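You operate a simulated robot arm through the tools that you are given. There is no shell and no other tool.

Carry out the task below with a simulated robot arm. There is one attempt and no reset: what you move stays moved.

JOB
Slide the mould under the press, pin it and press the dough flat.
Fine: no fingers on the dough; let the pad come up again.

Only the result counts: the job must be done as asked and must still hold three seconds after the hand-in. Knocking over, shifting, dropping, spilling or breaking anything else fails it.

ROBOT AND FRAMES
A 7-joint arm with a two-finger parallel gripper, fixed in place. Base frame: the origin is at the foot of the arm, x ahead of it, y to its left, z up. Lengths are in mm, angles in rad, forces in N, time in s.
With the tool pointing down near the work surface it reaches from about 280 to 660 mm from the base axis. Its first joint turns from -2.496 to 2.496 rad. Payload 3 kg.
The TCP is the grasp point between the finger pads, 30 mm short of the fingertips. In the tool frame z runs along the fingers and y along their closing line. The gripper opens to 94 mm. The fingers are 28 mm wide and 10 mm thick; the gripper's body (50 by 96 mm) begins 55 mm behind the TCP.
Orientation is told as [roll, pitch, yaw] about the base's x, y, z axes, in that order, counted from this pose: with the fingers straight down and closing along the base's y, the tool's x points along the base's -x, its y along +y and its z along -z.

CONTROLS
- The arm moves only by the tool apply_moves. Its argument "moves" is text: rows parted by semicolons, each of 6 numbers parted by spaces: the shift along the base's x, y, z in units of 25 mm (1.0 is 25 mm), then the turn, a rotation vector about the base's x, y, z in units of 5 degrees (1.0 is 5 degrees). In form: tx ty tz ax ay az; .... A call has 1 to 20 rows; each row shifts and turns the commanded pose from where the row before left it. "jaw" is the closure in counts, from 0 (fully open) to 255 (shut), set as the call begins (left out, the last holds). A call with a number of a shift or a turn outside -1 to 1 is refused whole. Rows are played at 5 a second. More than 50 mm and 0.15 rad between two rows, or a gripper value outside its range, and nothing of the call is played. Where a pose cannot be reached the arm comes as near as it can. A force on the tool above 40 N (or 10 N above the force at the start of the call, whichever is more), or a blocked arm, ends the call early, and 0.2 s more pass. The fingers move at their own pace (about 72 mm/s each) and stop on an object; they squeeze with about 42 N. The grip force told is the motor's: it shows also when the fingers shut on nothing. Time passes only in rows, and 0.2 s behind the last, so rows that do not move let the fingers close. The reply holds the time, the measured pose of the TCP, the force on the tool along the base axes, the opening and the grip force, in the units named above and with some noise, with the torque about the TCP (base axes, N m) and any sound that the robot's microphone picked up, and new pictures: "pictures" is both (left out), scene, wrist or none.
- Cameras (640 x 400 px; columns grow to the right, rows downward): "scene" is fixed at [48.8, -498.5, 1583.1]; the picture's right is [0.94, -0.34, 0.00], its down [-0.12, -0.33, -0.93] and it looks along [0.32, 0.88, -0.36] (base axes); focal length 372 px, centre (320, 200). "wrist" rides on the gripper at [76, 14, -102] in the tool frame; the picture's right is [-0.18, 0.98, 0.00], its down [-0.75, -0.14, -0.64] and it looks along [-0.63, -0.12, 0.77] (tool axes); focal length 243 px, centre (320, 200). There is no depth. A picture from a camera that has moved, and an enlarged one, comes with that camera's place and axes in the base frame and with its lens.
- inspect(camera, box): a new picture of the part [left, top, right, bottom] of that camera's present view, enlarged. No time passes.
- close_job(): hands the job in; it is judged then, once.

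Places have to be worked out from the pictures, the camera data and where the tool is seen. Open the gripper and draw the arm clear of the work before you hand the job in, unless the task says otherwise.

The tools are called after "Call:" as name(argument=value, ...) on one line, values as JSON. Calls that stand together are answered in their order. apply_moves: Moves the arm, as the interface text tells. Its arguments: {"type":"object","properties":{"moves":{"type":"string"},"jaw":{"type":"number"},"pictures":{"type":"string","enum":["both","scene","wrist","none"]}},"required":["moves"]} The other tools are called the same way: inspect (camera, box) takes an enlarged picture of a part of a camera's view; close_job () hands the job in.

At the start:

```text
t: 0.0
tool_pos: [317.8, 417.9, 1303.0]
tool_rot: [0.0, -0.001, 0.001]
force: [-0.4, 0.2, 0.8]
ft_torque: [-0.02, -0.01, 0.01]
finger_gap: 94.0
grasp_force: 0.0
```

scene: 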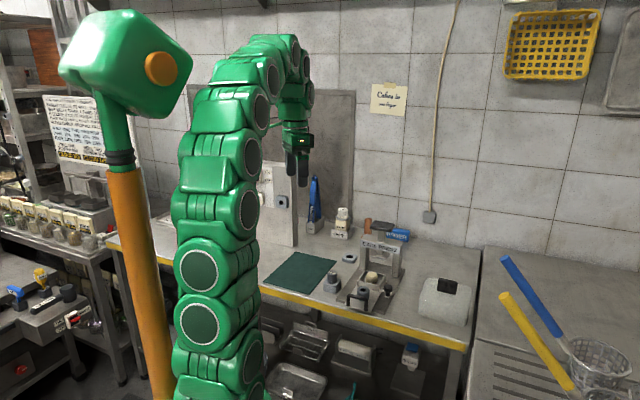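
wrist: 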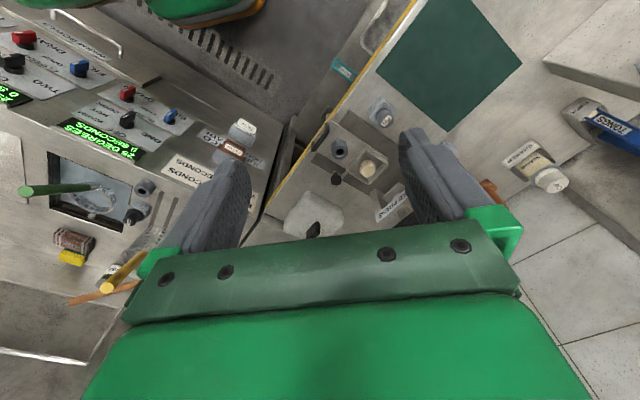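

I start by looking closely at the press area in both cameras.

Call:
inspect(camera="scene", box=[300, 190, 480, 330])

Call:
inspect(camera="wrist", box=[260, 80, 460, 240])

Call:
inspect(camera="scene", box=[330, 220, 420, 320])

Call:
inspect(camera="scene", box=[360, 75, 420, 125])

```text
2.86 times, centred on (390, 260) of scene
camera zoom: at [48.8, -498.5, 1583.1], right [0.94, -0.34, 0.0], down [-0.12, -0.33, -0.93], along [0.32, 0.88, -0.36], focal length 1063 px, centre (120, 29)
```

zoom: 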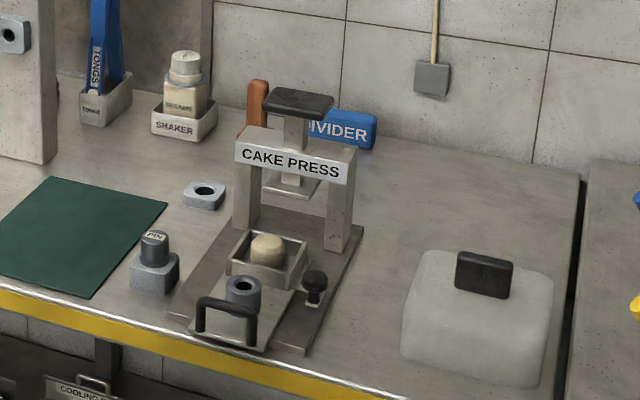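

```text
2.50 times, centred on (360, 160) of wrist
camera zoom: at [241.1, 434.0, 1405.7], right [0.18, 0.98, 0.0], down [0.75, -0.14, 0.64], along [0.63, -0.12, -0.77], focal length 606 px, centre (220, 300)
```

zoom: 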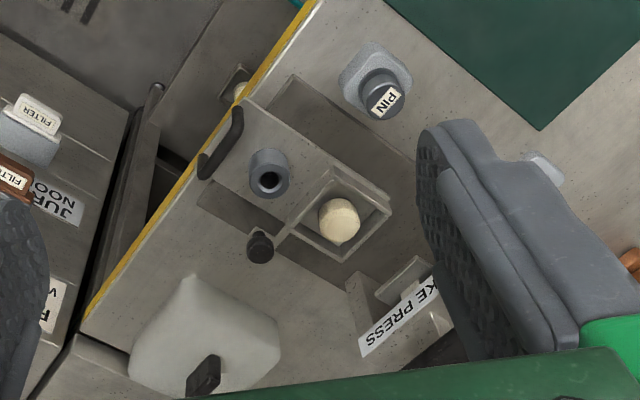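

```text
4.00 times, centred on (375, 270) of scene
camera zoom: at [48.8, -498.5, 1583.1], right [0.94, -0.34, 0.0], down [-0.12, -0.33, -0.93], along [0.32, 0.88, -0.36], focal length 1488 px, centre (100, -80)
```

zoom: 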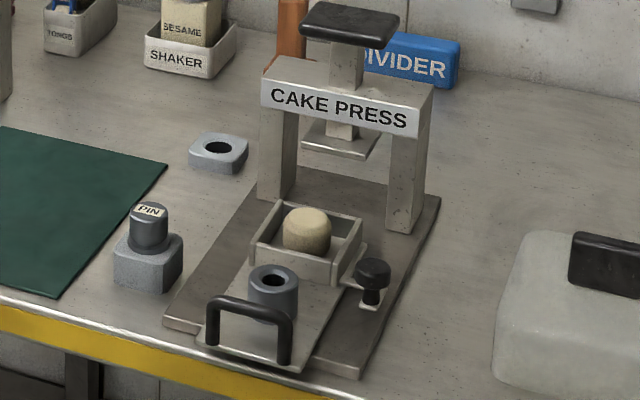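

```text
8.00 times, centred on (390, 100) of scene
camera zoom: at [48.8, -498.5, 1583.1], right [0.94, -0.34, 0.0], down [-0.12, -0.33, -0.93], along [0.32, 0.88, -0.36], focal length 2976 px, centre (-240, 1000)
```

zoom: 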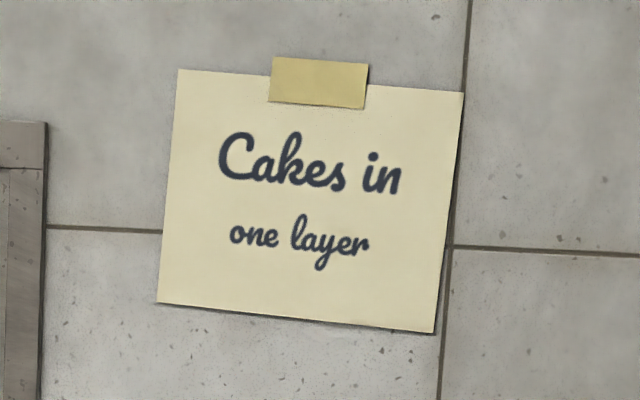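

The pictures place the parts (base frame) at roughly: dough (600,493,865), boss with hole (535,425,874), slide handle (497,390,865), pin top (471,537,884), black knob beside the slide (616,406,868), and press knob (660,543,1036). The slide runs along about (0.7,0.7). I'll turn the tool 45° and go lower for a closer view.

Call:
apply_moves(moves="0.3 -0.3 -0.8 0 0 0.9;0.3 -0.3 -0.8 0 0 0.9;0.3 -0.3 -0.8 0 0 0.9;0.3 -0.3 -0.8 0 0 0.9;0.3 -0.3 -0.8 0 0 0.9;0.3 -0.3 -0.8 0 0 0.9;0.3 -0.3 -0.8 0 0 0.9;0.3 -0.3 -0.8 0 0 0.9;0.3 -0.3 -0.8 0 0 0.9;0.3 -0.3 -0.8 0 0 0.9")

```text
t: 2.2
tool_pos: [395.2, 344.6, 1105.1]
tool_rot: [0.001, 0.0, 0.787]
force: [-0.5, -0.5, -0.3]
ft_torque: [-0.03, 0.02, 0.02]
finger_gap: 94.1
grasp_force: 0.1
camera wrist: at [331.4, 300.3, 1207.5], right [-0.57, 0.82, 0.0], down [0.63, 0.43, 0.64], along [0.53, 0.36, -0.77], focal length 243 px, centre (320, 200)
```

scene: 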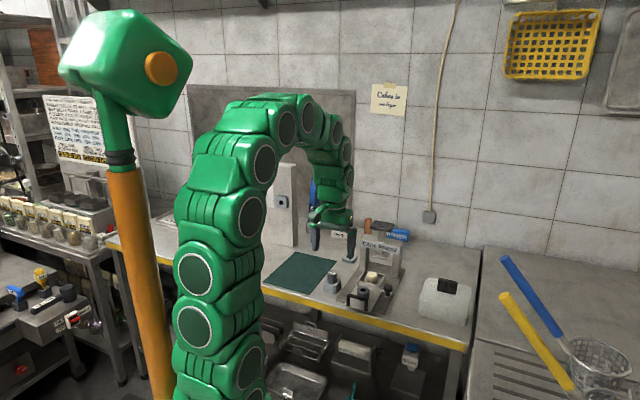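
wrist: 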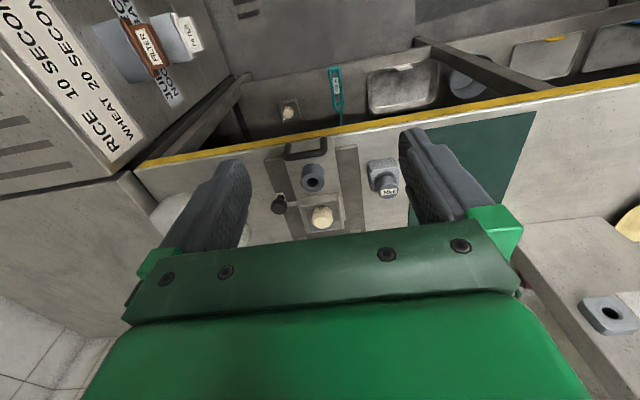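

The closer wrist view shows the slide with its boss, handle and knob; I'll enlarge both views.

Call:
inspect(camera="wrist", box=[250, 120, 410, 240])

Call:
inspect(camera="scene", box=[345, 215, 425, 315])

```text
3.33 times, centred on (330, 180) of wrist
camera zoom: at [331.4, 300.3, 1207.5], right [-0.57, 0.82, 0.0], down [0.63, 0.43, 0.64], along [0.53, 0.36, -0.77], focal length 809 px, centre (287, 267)
```

zoom: 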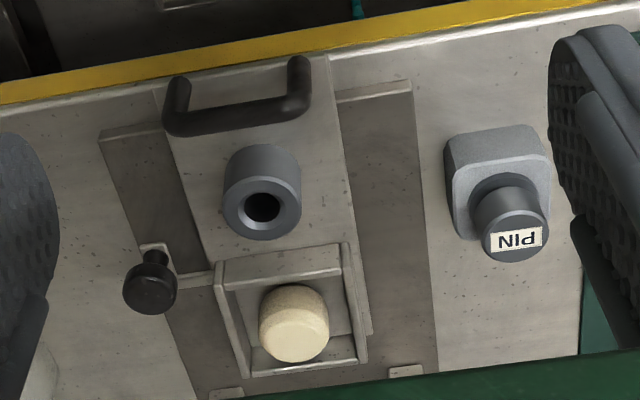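

```text
4.00 times, centred on (385, 265) of scene
camera zoom: at [48.8, -498.5, 1583.1], right [0.94, -0.34, 0.0], down [-0.12, -0.33, -0.93], along [0.32, 0.88, -0.36], focal length 1488 px, centre (60, -60)
```

zoom: 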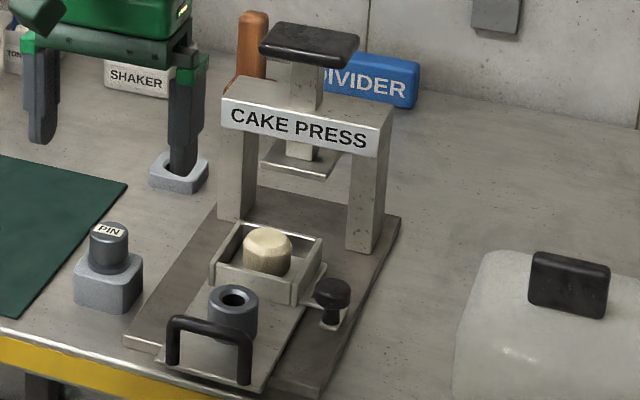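

Measured so far: handle bar centre about (495,386,882), boss hole (534.5,423,876), pin top (470,531,893), black knob (614,403,877), base plate top z≈825. I'll look harder at the knob, its link to the slide, and the press.

Call:
inspect(camera="wrist", box=[265, 180, 325, 220])

Call:
inspect(camera="scene", box=[370, 265, 402, 300])

Call:
inspect(camera="scene", box=[360, 215, 410, 265])

Call:
inspect(camera="wrist", box=[320, 140, 420, 210])

```text
10.00 times, centred on (295, 200) of wrist
camera zoom: at [331.4, 300.3, 1207.5], right [-0.57, 0.82, 0.0], down [0.63, 0.43, 0.64], along [0.53, 0.36, -0.77], focal length 2426 px, centre (570, 200)
```

zoom: 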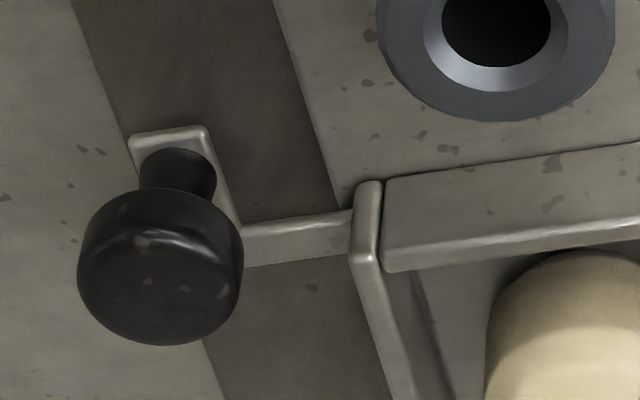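

```text
11.43 times, centred on (386, 282) of scene
camera zoom: at [48.8, -498.5, 1583.1], right [0.94, -0.34, 0.0], down [-0.12, -0.33, -0.93], along [0.32, 0.88, -0.36], focal length 4251 px, centre (-434, -743)
```

zoom: 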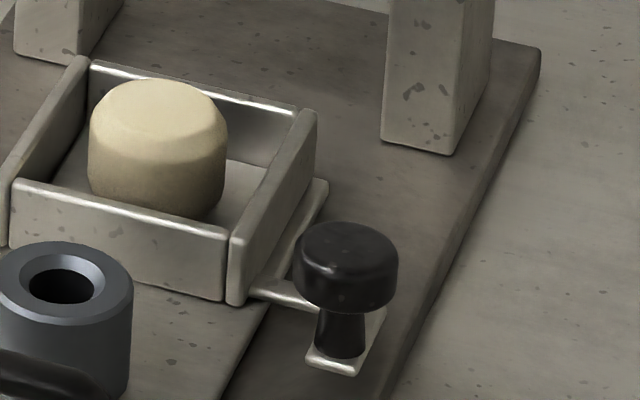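

```text
8.00 times, centred on (385, 240) of scene
camera zoom: at [48.8, -498.5, 1583.1], right [0.94, -0.34, 0.0], down [-0.12, -0.33, -0.93], along [0.32, 0.88, -0.36], focal length 2976 px, centre (-200, -120)
```

zoom: 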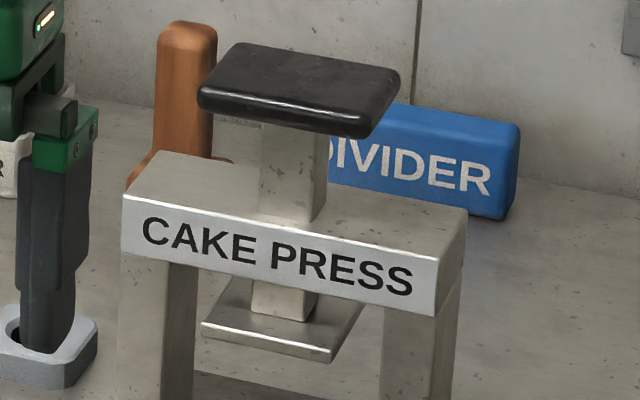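

```text
5.71 times, centred on (370, 175) of wrist
camera zoom: at [331.4, 300.3, 1207.5], right [-0.57, 0.82, 0.0], down [0.63, 0.43, 0.64], along [0.53, 0.36, -0.77], focal length 1386 px, centre (34, 343)
```

zoom: 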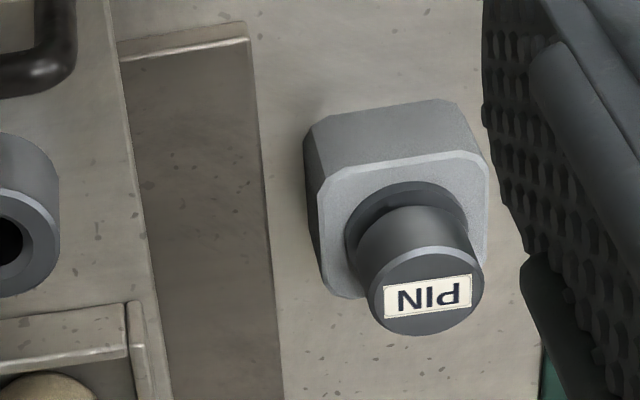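

The knob stands on a thin lug reaching to the slide's right side; it may be a latch, and a push will tell. First I test the reach with the tool down by moving out over the slide, well above everything.

Call:
apply_moves(moves="0.675 0.525 -0.3 0 0 0;0.675 0.525 -0.3 0 0 0;0.675 0.525 -0.3 0 0 0;0.675 0.525 -0.3 0 0 0;0.675 0.525 -0.3 0 0 0;0.675 0.525 -0.3 0 0 0;0.675 0.525 -0.3 0 0 0;0.675 0.525 -0.3 0 0 0")

```text
t: 4.0
tool_pos: [528.3, 447.7, 1043.7]
tool_rot: [0.0, 0.001, 0.785]
force: [-0.9, 0.4, 0.4]
ft_torque: [0.0, -0.01, 0.01]
finger_gap: 94.0
grasp_force: 0.0
camera wrist: at [464.4, 406.5, 1146.1], right [-0.57, 0.82, 0.0], down [0.63, 0.43, 0.64], along [0.53, 0.36, -0.77], focal length 243 px, centre (320, 200)
```

scene: 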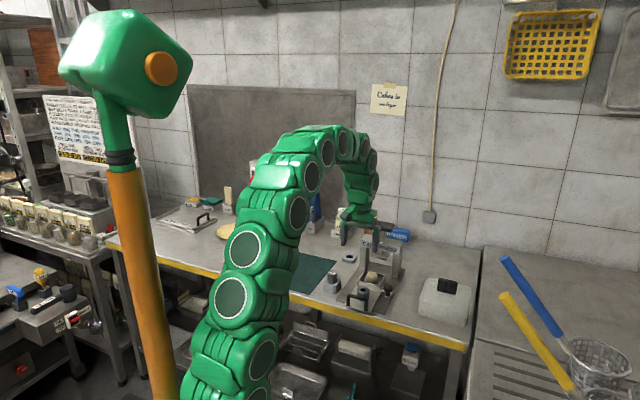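
wrist: 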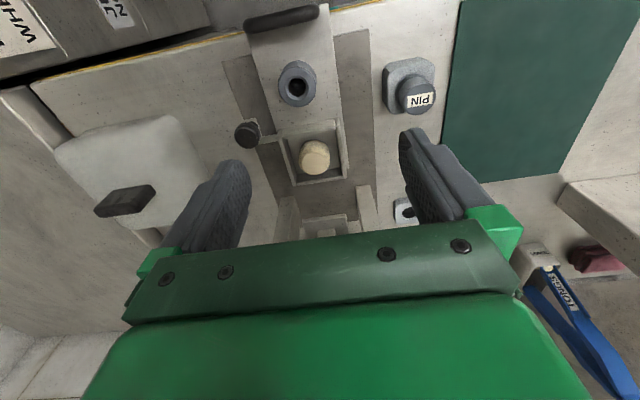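

The arm reached 692 mm radius without trouble. I enlarge this view of the press and latch.

Call:
inspect(camera="wrist", box=[220, 50, 380, 150])

Call:
inspect(camera="wrist", box=[220, 140, 440, 250])

Call:
inspect(camera="wrist", box=[225, 105, 305, 155])

```text
4.00 times, centred on (300, 100) of wrist
camera zoom: at [464.4, 406.5, 1146.1], right [-0.57, 0.82, 0.0], down [0.63, 0.43, 0.64], along [0.53, 0.36, -0.77], focal length 970 px, centre (400, 600)
```

zoom: 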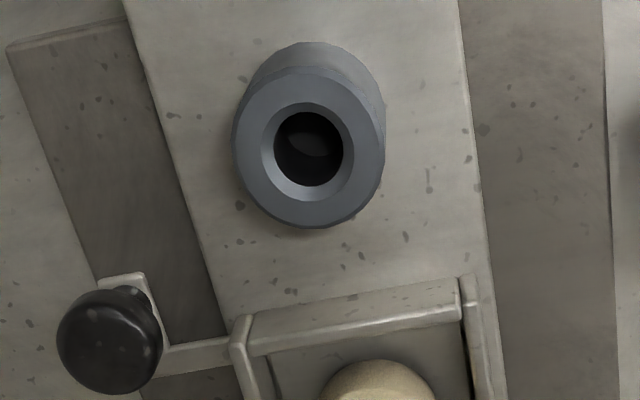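

```text
2.91 times, centred on (330, 195) of wrist
camera zoom: at [464.4, 406.5, 1146.1], right [-0.57, 0.82, 0.0], down [0.63, 0.43, 0.64], along [0.53, 0.36, -0.77], focal length 706 px, centre (291, 214)
```

zoom: 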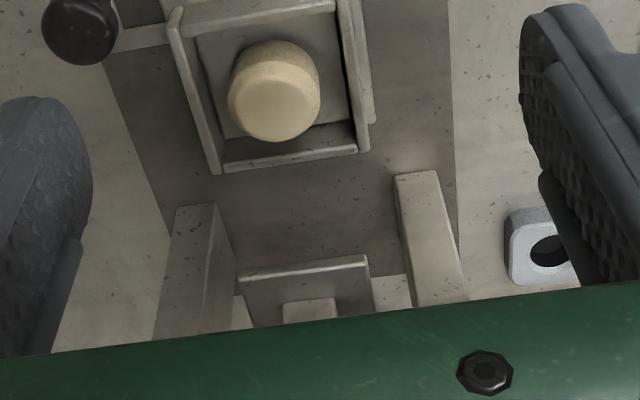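

```text
8.00 times, centred on (265, 130) of wrist
camera zoom: at [464.4, 406.5, 1146.1], right [-0.57, 0.82, 0.0], down [0.63, 0.43, 0.64], along [0.53, 0.36, -0.77], focal length 1941 px, centre (760, 760)
```

zoom: 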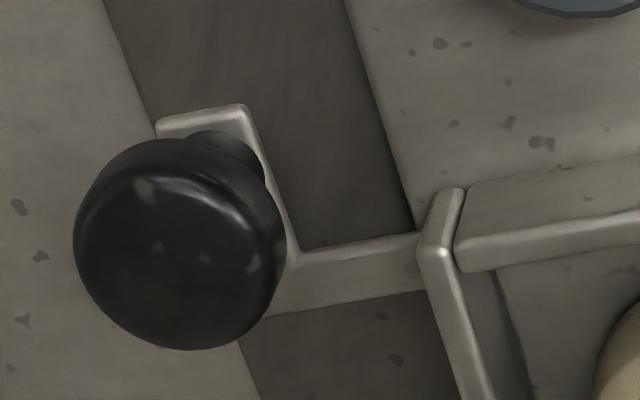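

The slide, boss and knob are clear now; the handle bar is re-measured at about (495,388,882), lying across the slide. I'll turn to yaw −45° so the fingers close along the slide direction, narrow the jaws to about 40 mm, and hover over the handle.

Call:
apply_moves(moves="-0.073 -0.135 -0.187 0 0 -1;-0.073 -0.135 -0.187 0 0 -1;-0.073 -0.135 -0.187 0 0 -1;-0.073 -0.135 -0.187 0 0 -1;-0.073 -0.135 -0.187 0 0 -1;-0.073 -0.135 -0.187 0 0 -1;-0.073 -0.135 -0.187 0 0 -1;-0.073 -0.135 -0.187 0 0 -1;-0.073 -0.135 -0.187 0 0 -1;-0.073 -0.135 -0.187 0 0 -1;-0.073 -0.135 -0.187 0 0 -1;-0.073 -0.135 -0.187 0 0 -1;-0.073 -0.135 -0.187 0 0 -1;-0.073 -0.135 -0.187 0 0 -1;-0.073 -0.135 -0.187 0 0 -1;-0.073 -0.135 -0.187 0 0 -1;-0.073 -0.135 -0.187 0 0 -1;-0.073 -0.135 -0.187 0 0 -1", jaw=146)

```text
t: 7.8
tool_pos: [495.9, 386.7, 957.3]
tool_rot: [0.0, 0.001, -0.789]
force: [-0.5, 0.0, -0.5]
ft_torque: [0.0, 0.0, 0.0]
finger_gap: 40.0
grasp_force: 0.0
camera wrist: at [452.4, 451.9, 1060.0], right [0.83, 0.56, 0.0], down [0.43, -0.63, 0.64], along [0.36, -0.53, -0.77], focal length 243 px, centre (320, 200)
```

scene: 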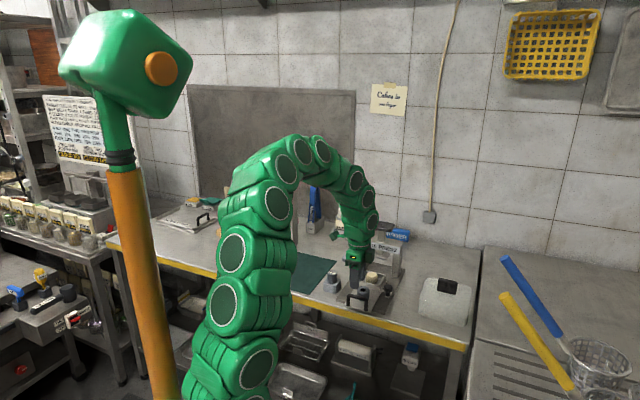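
wrist: 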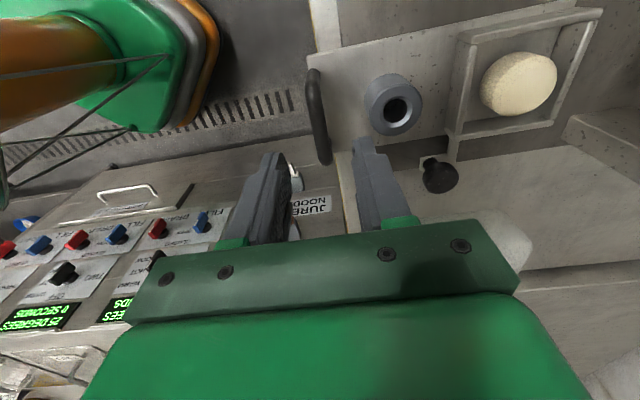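

The bar lies midway between the fingers by my reckoning (624 vs 625 mm along the slide). I narrow to 30 mm and descend to straddle the bar.

Call:
apply_moves(moves="0 0 0 0 0 0;0 0 -0.6 0 0 0;0 0 -0.6 0 0 0;0 0 -0.6 0 0 0;0 0 -0.6 0 0 0;0 0 -0.5 0 0 0", jaw=174)

```text
t: 9.2
tool_pos: [497.2, 387.7, 886.5]
tool_rot: [-0.002, 0.0, -0.786]
force: [0.3, 0.0, 0.0]
ft_torque: [-0.02, 0.0, 0.03]
finger_gap: 30.0
grasp_force: 0.1
camera wrist: at [452.5, 452.5, 989.3], right [0.82, 0.57, 0.0], down [0.43, -0.63, 0.64], along [0.36, -0.53, -0.77], focal length 243 px, centre (320, 200)
```

scene: 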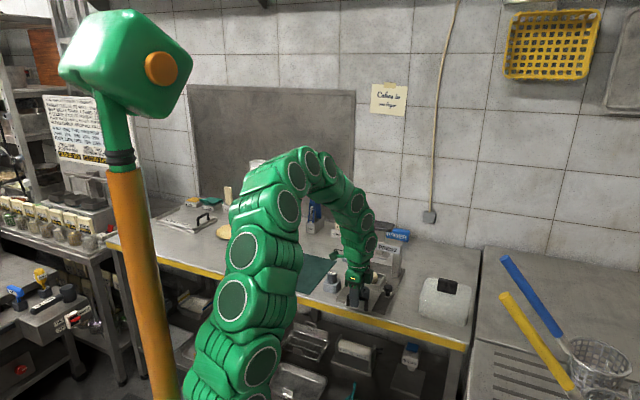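
wrist: 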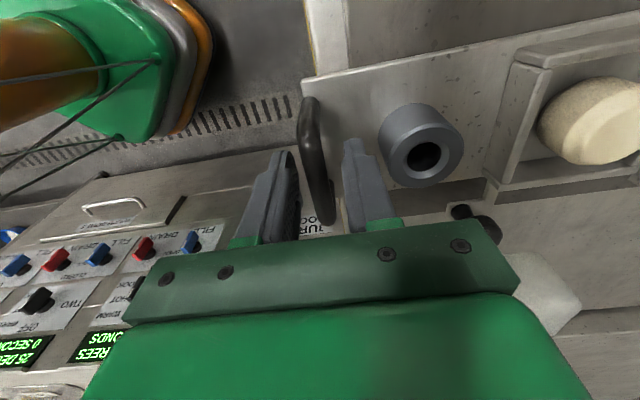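

The bar appears to be between the fingers; I'll check the detail before closing.

Call:
inspect(camera="wrist", box=[220, 80, 480, 240])

Call:
inspect(camera="wrist", box=[430, 160, 530, 260])

Call:
inspect(camera="scene", box=[330, 250, 410, 310])

```text
2.46 times, centred on (350, 160) of wrist
camera zoom: at [452.5, 452.5, 989.3], right [0.82, 0.57, 0.0], down [0.43, -0.63, 0.64], along [0.36, -0.53, -0.77], focal length 597 px, centre (246, 298)
```

zoom: 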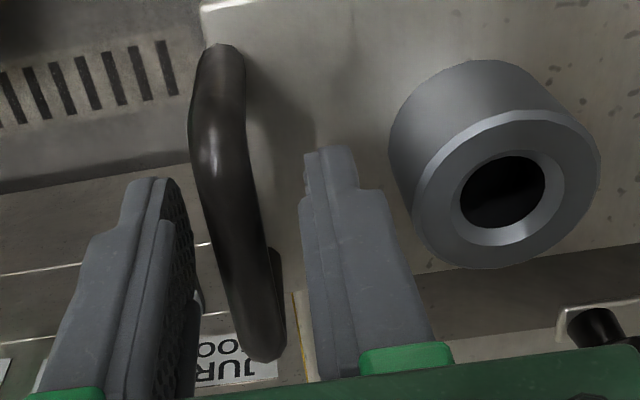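

```text
4.00 times, centred on (480, 210) of wrist
camera zoom: at [452.5, 452.5, 989.3], right [0.82, 0.57, 0.0], down [0.43, -0.63, 0.64], along [0.36, -0.53, -0.77], focal length 970 px, centre (-320, 160)
```

zoom: 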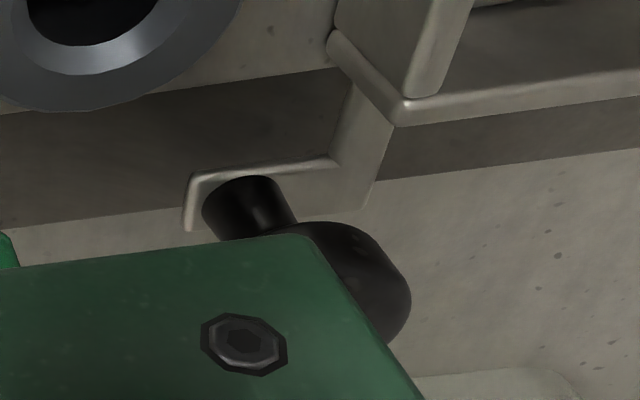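

```text
6.67 times, centred on (370, 280) of scene
camera zoom: at [48.8, -498.5, 1583.1], right [0.94, -0.34, 0.0], down [-0.12, -0.33, -0.93], along [0.32, 0.88, -0.36], focal length 2480 px, centre (-13, -333)
```

zoom: 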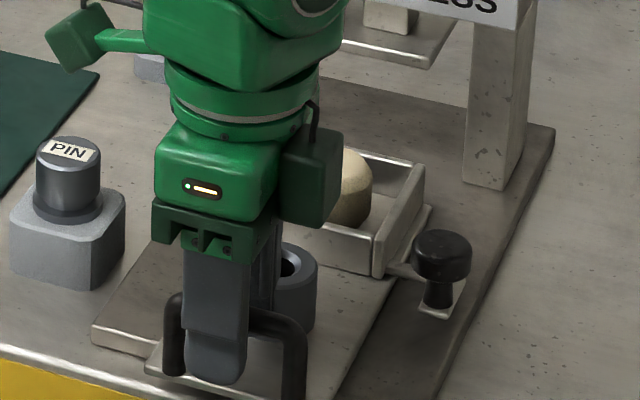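

The bar is between the fingers with room to the boss. I close on it.

Call:
apply_moves(moves="0 0 0 0 0 0;0 0 0 0 0 0;0 0 0 0 0 0;0 0 0 0 0 0", jaw=255, pictures="wrist")

```text
t: 10.2
tool_pos: [496.4, 387.2, 887.1]
tool_rot: [0.002, -0.001, -0.786]
force: [1.1, 0.9, 36.6]
ft_torque: [0.07, 0.16, -0.1]
finger_gap: 11.9
grasp_force: 44.8
camera wrist: at [452.6, 452.8, 990.5], right [0.82, 0.57, 0.0], down [0.43, -0.63, 0.64], along [0.36, -0.53, -0.77], focal length 243 px, centre (320, 200)
```

wrist: 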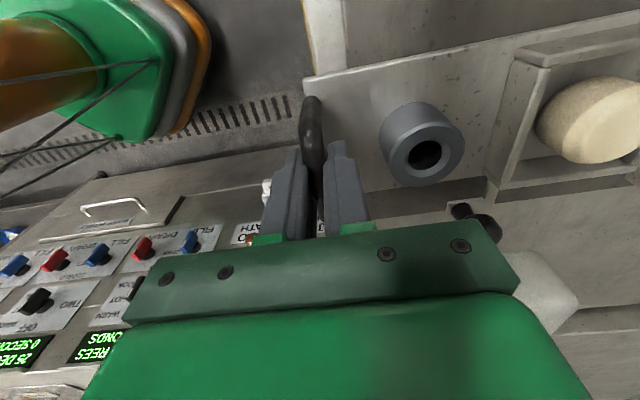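

The grip is firm (11.9 mm), but there is a 37 N upward force on the tool. I ease the tool up a little to see whether it relaxes.

Call:
apply_moves(moves="0 0 0.06 0 0 0;0 0 0 0 0 0", pictures="none")

Call:
inspect(camera="wrist", box=[240, 80, 400, 240])

```text
t: 10.8
tool_pos: [496.7, 386.5, 887.3]
tool_rot: [-0.002, -0.001, -0.785]
force: [3.8, -4.2, 17.6]
ft_torque: [-0.13, -0.08, -0.01]
finger_gap: 12.1
grasp_force: 45.3
```

```text
2.50 times, centred on (320, 160) of wrist
camera zoom: at [452.5, 452.6, 990.4], right [0.82, 0.57, 0.0], down [0.43, -0.63, 0.64], along [0.36, -0.53, -0.77], focal length 606 px, centre (320, 300)
```

zoom: 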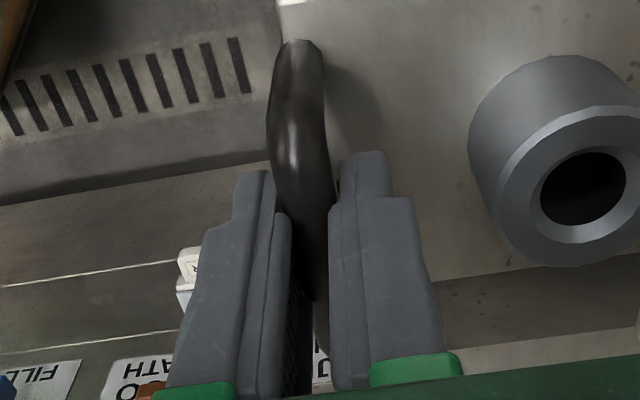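

The force falls by about half with 1.5 mm, so I ease up a bit more and push 4 mm along the slide to test whether it moves freely.

Call:
apply_moves(moves="0 0 0.05 0 0 0;0.056 0.056 0 0 0 0;0.056 0.056 0 0 0 0;0 0 0 0 0 0", pictures="wrist")

```text
t: 11.8
tool_pos: [500.3, 389.8, 888.2]
tool_rot: [0.0, -0.002, -0.784]
force: [22.3, -22.2, -12.1]
ft_torque: [-0.3, -0.27, -0.01]
finger_gap: 11.3
grasp_force: 45.0
camera wrist: at [455.1, 455.7, 990.8], right [0.82, 0.57, 0.0], down [0.43, -0.63, 0.64], along [0.36, -0.53, -0.77], focal length 243 px, centre (320, 200)
```

wrist: 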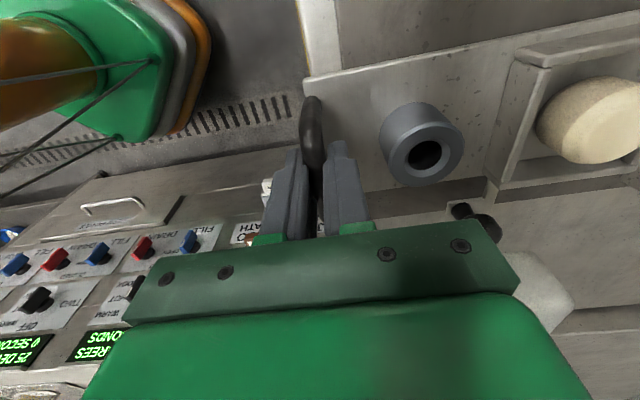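

The slide moves with the handle (knob moves along too, no force along the slide), but a side force of about 31 N toward (+x,−y) built up. I shift the tool sideways a little to relieve it and learn the stiffness.

Call:
apply_moves(moves="0.042 -0.042 -0.02 0 0 0;0 0 0 0 0 0", pictures="none")

Call:
inspect(camera="scene", box=[330, 250, 410, 310])

```text
t: 12.4
tool_pos: [499.2, 390.0, 888.9]
tool_rot: [0.0, 0.001, -0.785]
force: [-0.5, -0.1, -5.7]
ft_torque: [-0.31, -0.32, 0.01]
finger_gap: 11.6
grasp_force: 44.7
```

```text
6.67 times, centred on (370, 280) of scene
camera zoom: at [48.8, -498.5, 1583.1], right [0.94, -0.34, 0.0], down [-0.12, -0.33, -0.93], along [0.32, 0.88, -0.36], focal length 2480 px, centre (-13, -333)
```

zoom: 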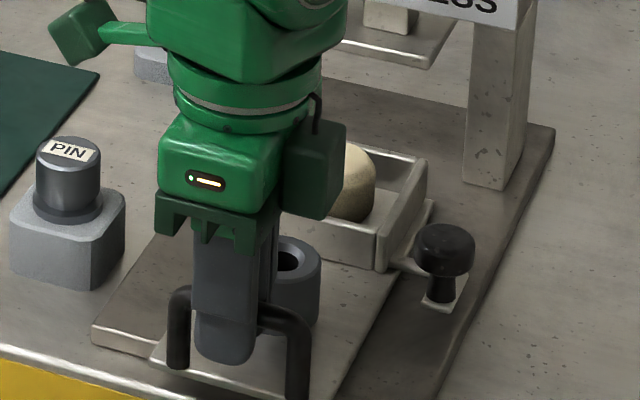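

The side force went to zero with a 1.5 mm shift (about 20 N/mm). The knob moved with the slide, so it is no lock on the base. I push another 6 mm and watch the side force to learn the true direction.

Call:
apply_moves(moves="0.085 0.085 0 0 0 0;0.085 0.085 0 0 0 0;0 0 0 0 0 0", pictures="none")

```text
t: 13.2
tool_pos: [504.4, 395.2, 887.8]
tool_rot: [0.003, 0.001, -0.784]
force: [-23.7, 24.8, 1.6]
ft_torque: [0.49, 0.45, -0.09]
finger_gap: 11.5
grasp_force: 45.7
```

The side force flipped sign though the path was straight, so it's just arm tracking error locked in by the tight grip. I loosen to a 16 mm gap so the bar can slip sideways, and push on 20 mm.

Call:
apply_moves(moves="0 0 0 0 0 0;0 0 0 0 0 0;0.17 0.17 0 0 0 0;0.17 0.17 0 0 0 0;0.17 0.17 0 0 0 0;0 0 0 0 0 0", jaw=212, pictures="both")

```text
t: 14.6
tool_pos: [517.6, 406.1, 887.9]
tool_rot: [0.001, -0.001, -0.786]
force: [-0.4, -1.0, -0.2]
ft_torque: [-0.01, 0.04, -0.04]
finger_gap: 16.3
grasp_force: 0.2
camera wrist: at [473.7, 471.8, 991.5], right [0.82, 0.57, 0.0], down [0.43, -0.63, 0.64], along [0.36, -0.53, -0.77], focal length 243 px, centre (320, 200)
```

scene: 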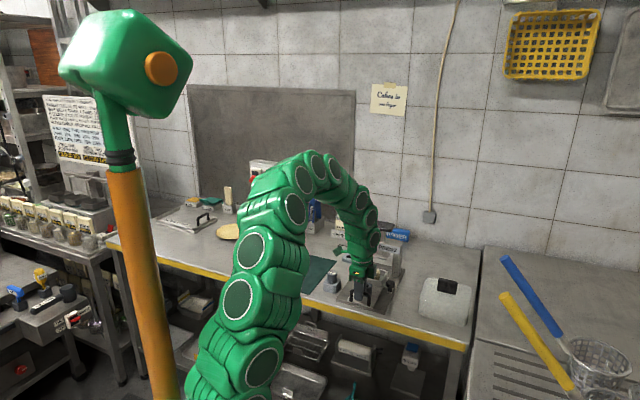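
wrist: 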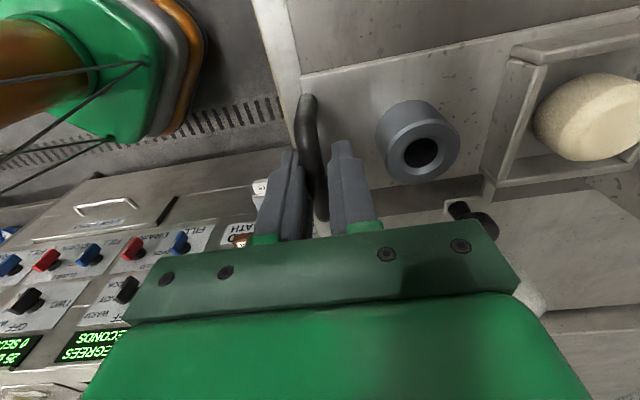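

The slide moves freely with almost no force. I push on 42 mm and look again.

Call:
apply_moves(moves="0.2 0.2 0 0 0 0;0.2 0.2 0 0 0 0;0.2 0.2 0 0 0 0;0.2 0.2 0 0 0 0;0.2 0.2 0 0 0 0;0.2 0.2 0 0 0 0;0 0 0 0 0 0", pictures="both")

Call:
inspect(camera="scene", box=[340, 220, 420, 310])

Call:
inspect(camera="wrist", box=[280, 40, 640, 260])

```text
t: 16.2
tool_pos: [546.7, 435.9, 887.8]
tool_rot: [-0.001, 0.0, -0.786]
force: [-1.2, -1.3, -1.1]
ft_torque: [-0.02, -0.02, 0.0]
finger_gap: 17.0
grasp_force: 0.7
camera wrist: at [502.7, 500.7, 991.1], right [0.82, 0.57, 0.0], down [0.43, -0.63, 0.64], along [0.36, -0.53, -0.77], focal length 243 px, centre (320, 200)
```

scene: 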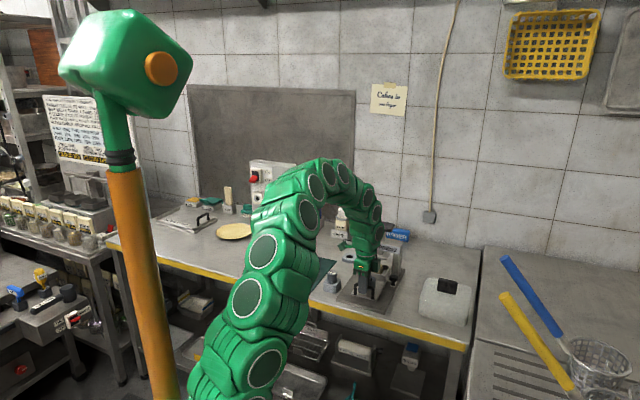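
wrist: 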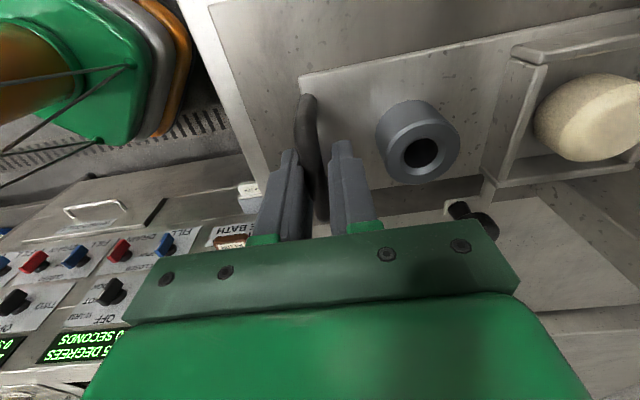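

```text
4.44 times, centred on (380, 265) of scene
camera zoom: at [48.8, -498.5, 1583.1], right [0.94, -0.34, 0.0], down [-0.12, -0.33, -0.93], along [0.32, 0.88, -0.36], focal length 1653 px, centre (53, -89)
```

zoom: 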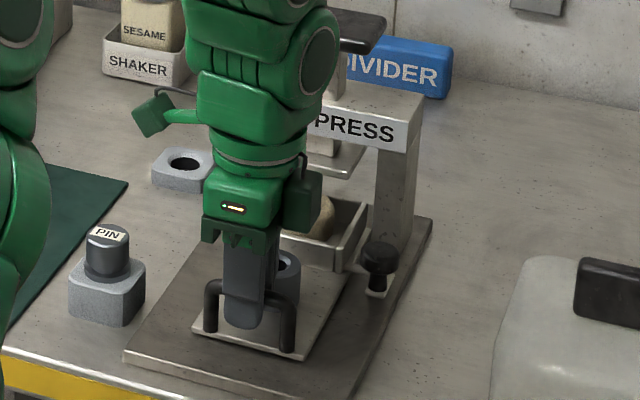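

```text
1.78 times, centred on (460, 150) of wrist
camera zoom: at [502.7, 500.7, 991.1], right [0.82, 0.57, 0.0], down [0.43, -0.63, 0.64], along [0.36, -0.53, -0.77], focal length 431 px, centre (71, 289)
```

zoom: 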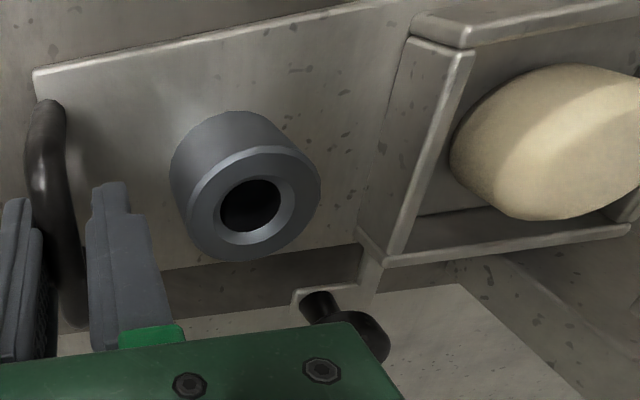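

Moved about 72 mm so far; I estimate a total of about 100 mm for the mould to sit under the pad. I push 18 mm more, gently, watching for a stop.

Call:
apply_moves(moves="0.17 0.17 0 0 0 0;0.17 0.17 0 0 0 0;0.17 0.17 0 0 0 0;0 0 0 0 0 0", pictures="both")

Call:
inspect(camera="scene", box=[340, 220, 420, 310])

Call:
inspect(camera="wrist", box=[280, 40, 640, 260])

```text
t: 17.2
tool_pos: [560.3, 448.3, 889.1]
tool_rot: [0.001, 0.001, -0.786]
force: [-0.9, -1.6, -0.6]
ft_torque: [0.02, 0.0, 0.04]
finger_gap: 16.0
grasp_force: 0.5
camera wrist: at [516.2, 513.6, 991.2], right [0.82, 0.57, 0.0], down [0.43, -0.63, 0.64], along [0.36, -0.53, -0.77], focal length 243 px, centre (320, 200)
```

scene: 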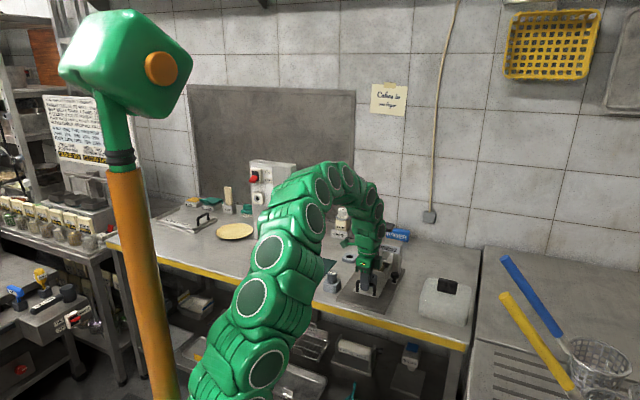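
wrist: 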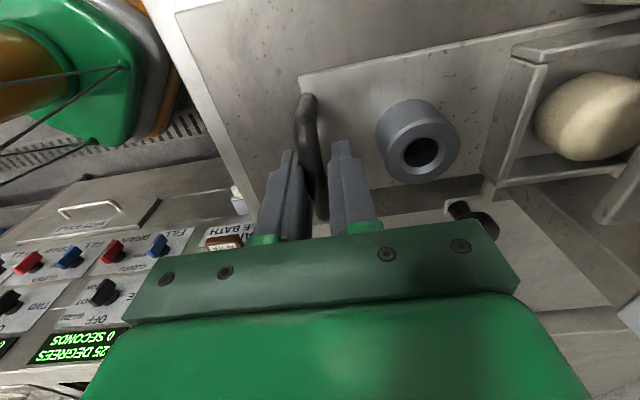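

```text
4.44 times, centred on (380, 265) of scene
camera zoom: at [48.8, -498.5, 1583.1], right [0.94, -0.34, 0.0], down [-0.12, -0.33, -0.93], along [0.32, 0.88, -0.36], focal length 1653 px, centre (53, -89)
```

zoom: 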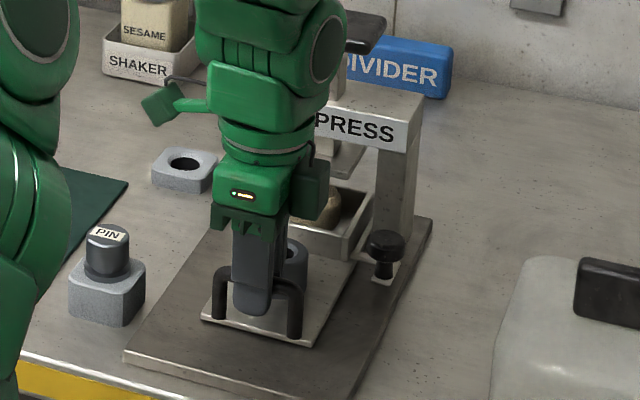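

```text
1.78 times, centred on (460, 150) of wrist
camera zoom: at [516.2, 513.6, 991.2], right [0.82, 0.57, 0.0], down [0.43, -0.63, 0.64], along [0.36, -0.53, -0.77], focal length 431 px, centre (71, 289)
```

zoom: 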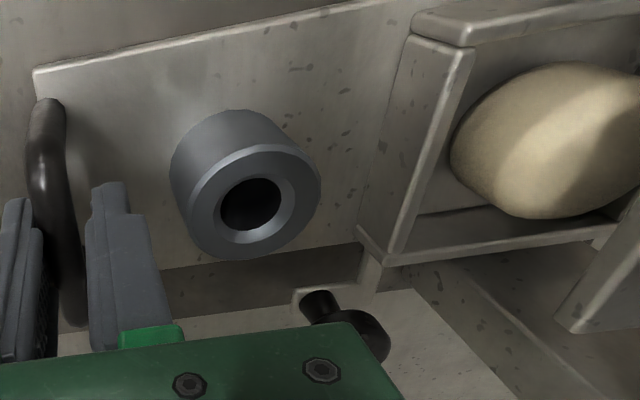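

Travel is now about 90 mm with no stop felt. I push gently 8 mm more, checking the force.

Call:
apply_moves(moves="0.113 0.113 0 0 0 0;0 0 0 0 0 0;0.113 0.113 0 0 0 0;0 0 0 0 0 0", pictures="wrist")

Call:
inspect(camera="scene", box=[360, 220, 420, 290])

Call:
inspect(camera="wrist", box=[480, 40, 640, 240])

```text
t: 18.2
tool_pos: [563.4, 452.8, 888.4]
tool_rot: [0.001, -0.001, -0.787]
force: [0.5, -0.8, 0.7]
ft_torque: [-0.03, 0.0, 0.0]
finger_gap: 16.5
grasp_force: 0.4
camera wrist: at [520.4, 518.6, 991.2], right [0.82, 0.57, 0.0], down [0.43, -0.63, 0.64], along [0.36, -0.53, -0.77], focal length 243 px, centre (320, 200)
```

wrist: 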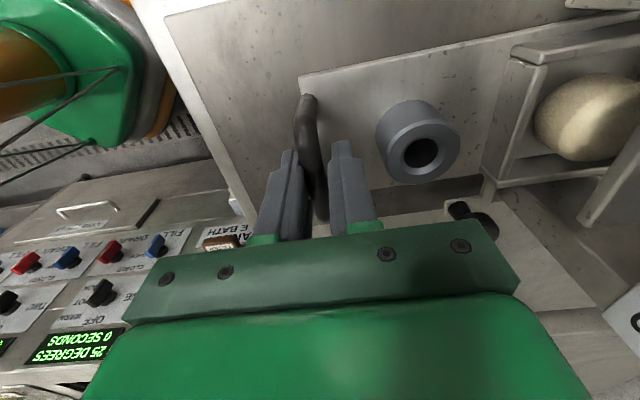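

```text
5.71 times, centred on (390, 255) of scene
camera zoom: at [48.8, -498.5, 1583.1], right [0.94, -0.34, 0.0], down [-0.12, -0.33, -0.93], along [0.32, 0.88, -0.36], focal length 2126 px, centre (-80, -114)
```

zoom: 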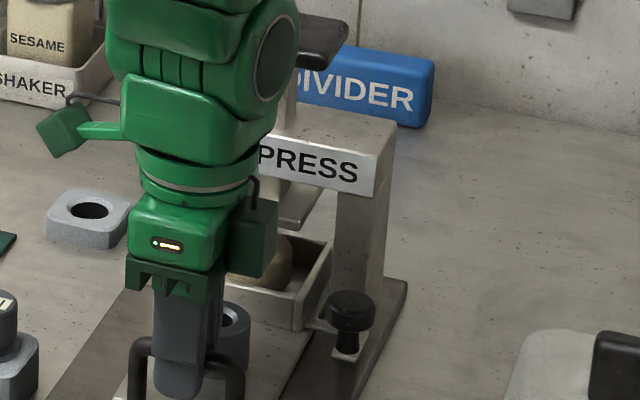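

```text
2.00 times, centred on (560, 140) of wrist
camera zoom: at [520.4, 518.6, 991.2], right [0.82, 0.57, 0.0], down [0.43, -0.63, 0.64], along [0.36, -0.53, -0.77], focal length 485 px, centre (-160, 320)
```

zoom: 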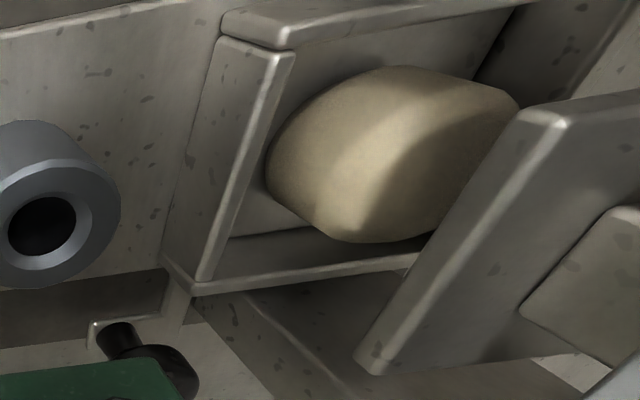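

The pad's front edge is coming into view; by my measure the mould centre still needs about 7 mm. I push on in small steps, watching for an end stop.

Call:
apply_moves(moves="0.085 0.085 0 0 0 0;0 0 0 0 0 0;0.085 0.085 0 0 0 0;0 0 0 0 0 0", pictures="wrist")

Call:
inspect(camera="scene", box=[360, 220, 420, 290])

Call:
inspect(camera="wrist", box=[480, 40, 640, 240])

```text
t: 19.2
tool_pos: [568.2, 458.0, 887.9]
tool_rot: [0.002, 0.0, -0.786]
force: [-1.8, -2.1, 0.1]
ft_torque: [0.01, 0.02, -0.02]
finger_gap: 17.2
grasp_force: 0.4
camera wrist: at [524.8, 522.7, 991.0], right [0.82, 0.57, 0.0], down [0.43, -0.63, 0.64], along [0.36, -0.53, -0.77], focal length 243 px, centre (320, 200)
```

wrist: 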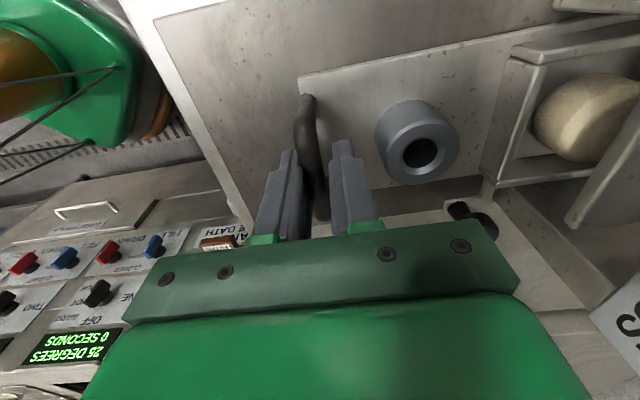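

```text
5.71 times, centred on (390, 255) of scene
camera zoom: at [48.8, -498.5, 1583.1], right [0.94, -0.34, 0.0], down [-0.12, -0.33, -0.93], along [0.32, 0.88, -0.36], focal length 2126 px, centre (-80, -114)
```

zoom: 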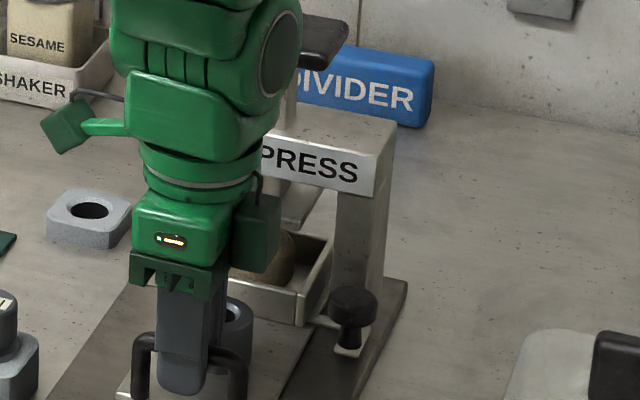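

```text
2.00 times, centred on (560, 140) of wrist
camera zoom: at [524.8, 522.7, 991.0], right [0.82, 0.57, 0.0], down [0.43, -0.63, 0.64], along [0.36, -0.53, -0.77], focal length 485 px, centre (-160, 320)
```

zoom: 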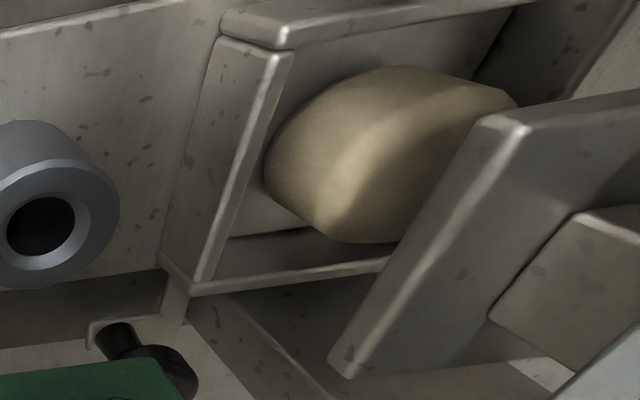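

Travel is about 98 mm, force still near zero. I push 2 mm steps further to find whether there is a stop (I can pull back with the front finger).

Call:
apply_moves(moves="0.06 0.06 0 0 0 0;0 0 0 0 0 0;0.06 0.06 0 0 0 0;0 0 0 0 0 0", pictures="wrist")

Call:
inspect(camera="wrist", box=[480, 40, 640, 240])

```text
t: 20.2
tool_pos: [571.4, 460.5, 888.2]
tool_rot: [-0.002, 0.0, -0.784]
force: [-11.1, -9.9, -1.4]
ft_torque: [-0.09, 0.03, -0.02]
finger_gap: 24.5
grasp_force: 7.4
camera wrist: at [527.8, 525.4, 990.6], right [0.82, 0.57, 0.0], down [0.43, -0.63, 0.64], along [0.36, -0.53, -0.77], focal length 243 px, centre (320, 200)
```

wrist: 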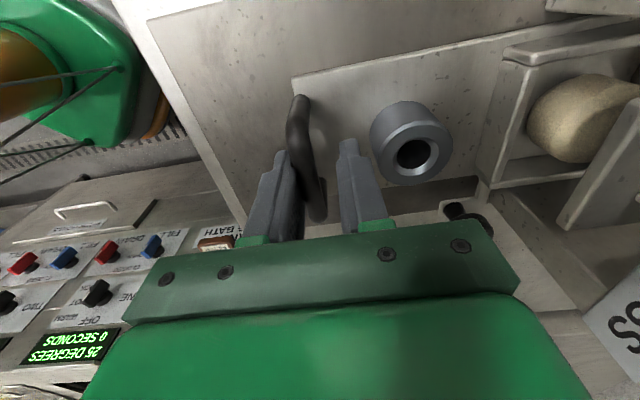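

```text
2.00 times, centred on (560, 140) of wrist
camera zoom: at [527.8, 525.4, 990.6], right [0.82, 0.57, 0.0], down [0.43, -0.63, 0.64], along [0.36, -0.53, -0.77], focal length 485 px, centre (-160, 320)
```

zoom: 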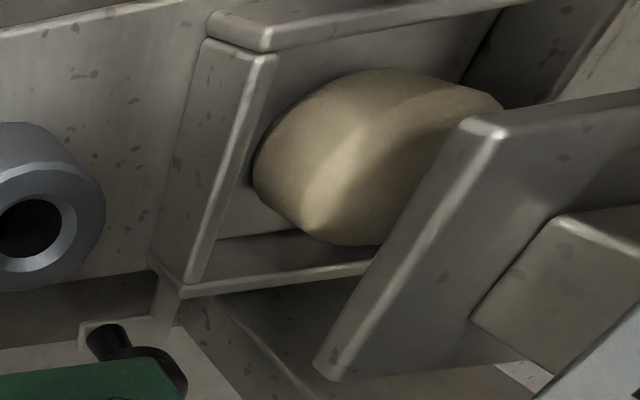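

The fingers were forced apart and about 15 N rose along the slide: the slide is at its end stop (about 98.5 mm travel). I back off 6 mm to centre on the bar, widen slightly and lift straight up.

Call:
apply_moves(moves="-0.085 -0.085 0 0 0 0;-0.085 -0.085 0 0 0 0;0 0 0 0 0 0", jaw=200, pictures="wrist")

Call:
inspect(camera="wrist", box=[240, 80, 480, 240])

```text
t: 21.0
tool_pos: [568.9, 455.7, 888.7]
tool_rot: [0.001, 0.0, -0.786]
force: [0.3, 0.1, 0.5]
ft_torque: [0.01, -0.04, 0.02]
finger_gap: 20.3
grasp_force: 0.1
camera wrist: at [523.9, 521.6, 991.5], right [0.82, 0.57, 0.0], down [0.43, -0.63, 0.64], along [0.36, -0.53, -0.77], focal length 243 px, centre (320, 200)
```

wrist: 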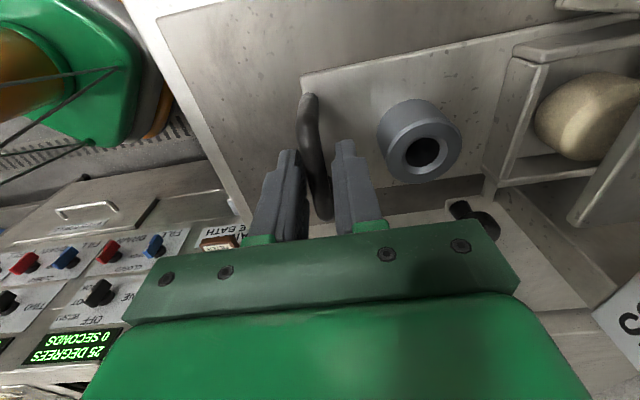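

```text
2.50 times, centred on (360, 160) of wrist
camera zoom: at [523.9, 521.6, 991.5], right [0.82, 0.57, 0.0], down [0.43, -0.63, 0.64], along [0.36, -0.53, -0.77], focal length 606 px, centre (220, 300)
```

zoom: 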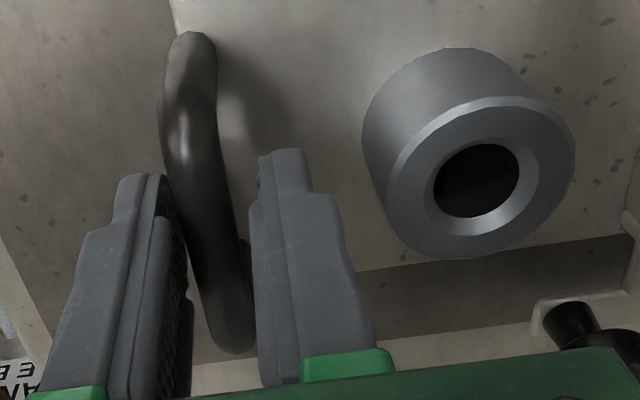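

The bar is centred and free. I lift straight up and then turn back toward yaw +45° while moving toward the pin.

Call:
apply_moves(moves="0 0 0.8 0 0 0;0 0 0.8 0 0 0;0 0 0.8 0 0 0;0 0 0.8 0 0 0;0 0 0.8 0 0 0;-0.264 0.2 0 0 0 1;-0.264 0.2 0 0 0 1;-0.264 0.2 0 0 0 1;-0.264 0.2 0 0 0 1;-0.264 0.2 0 0 0 1;-0.264 0.2 0 0 0 1;-0.264 0.2 0 0 0 1;-0.264 0.2 0 0 0 1;-0.264 0.2 0 0 0 1;-0.264 0.2 0 0 0 1;-0.264 0.2 0 0 0 1;-0.264 0.2 0 0 0 1;-0.264 0.2 0 0 0 1;-0.264 0.2 0 0 0 1;-0.264 0.2 0 0 0 1", pictures="both")

```text
t: 25.2
tool_pos: [469.6, 532.8, 989.2]
tool_rot: [0.0, 0.001, 0.525]
force: [0.5, 0.2, -0.4]
ft_torque: [0.01, -0.04, 0.0]
finger_gap: 20.2
grasp_force: 0.0
camera wrist: at [396.1, 507.8, 1091.2], right [-0.33, 0.94, 0.0], down [0.72, 0.26, 0.64], along [0.61, 0.21, -0.77], focal length 243 px, centre (320, 200)
```

scene: 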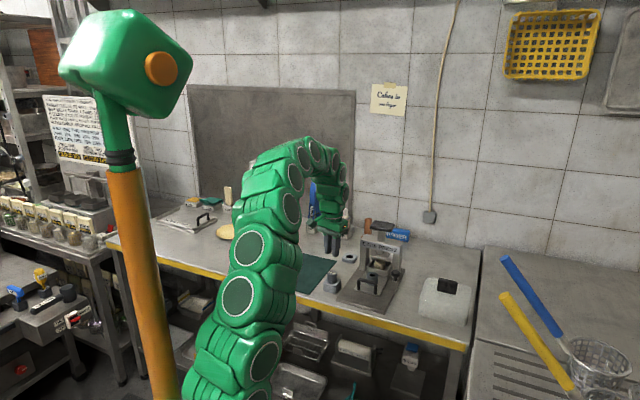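
wrist: 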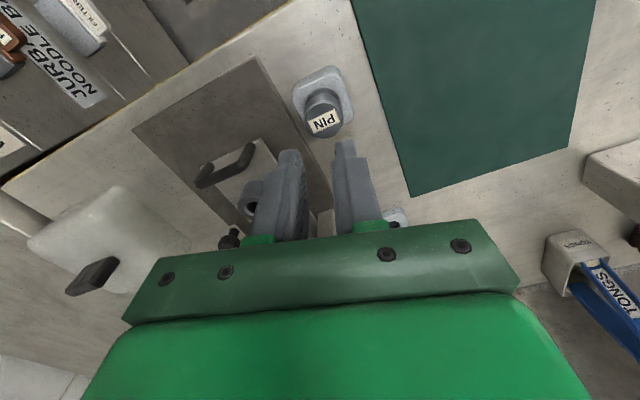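

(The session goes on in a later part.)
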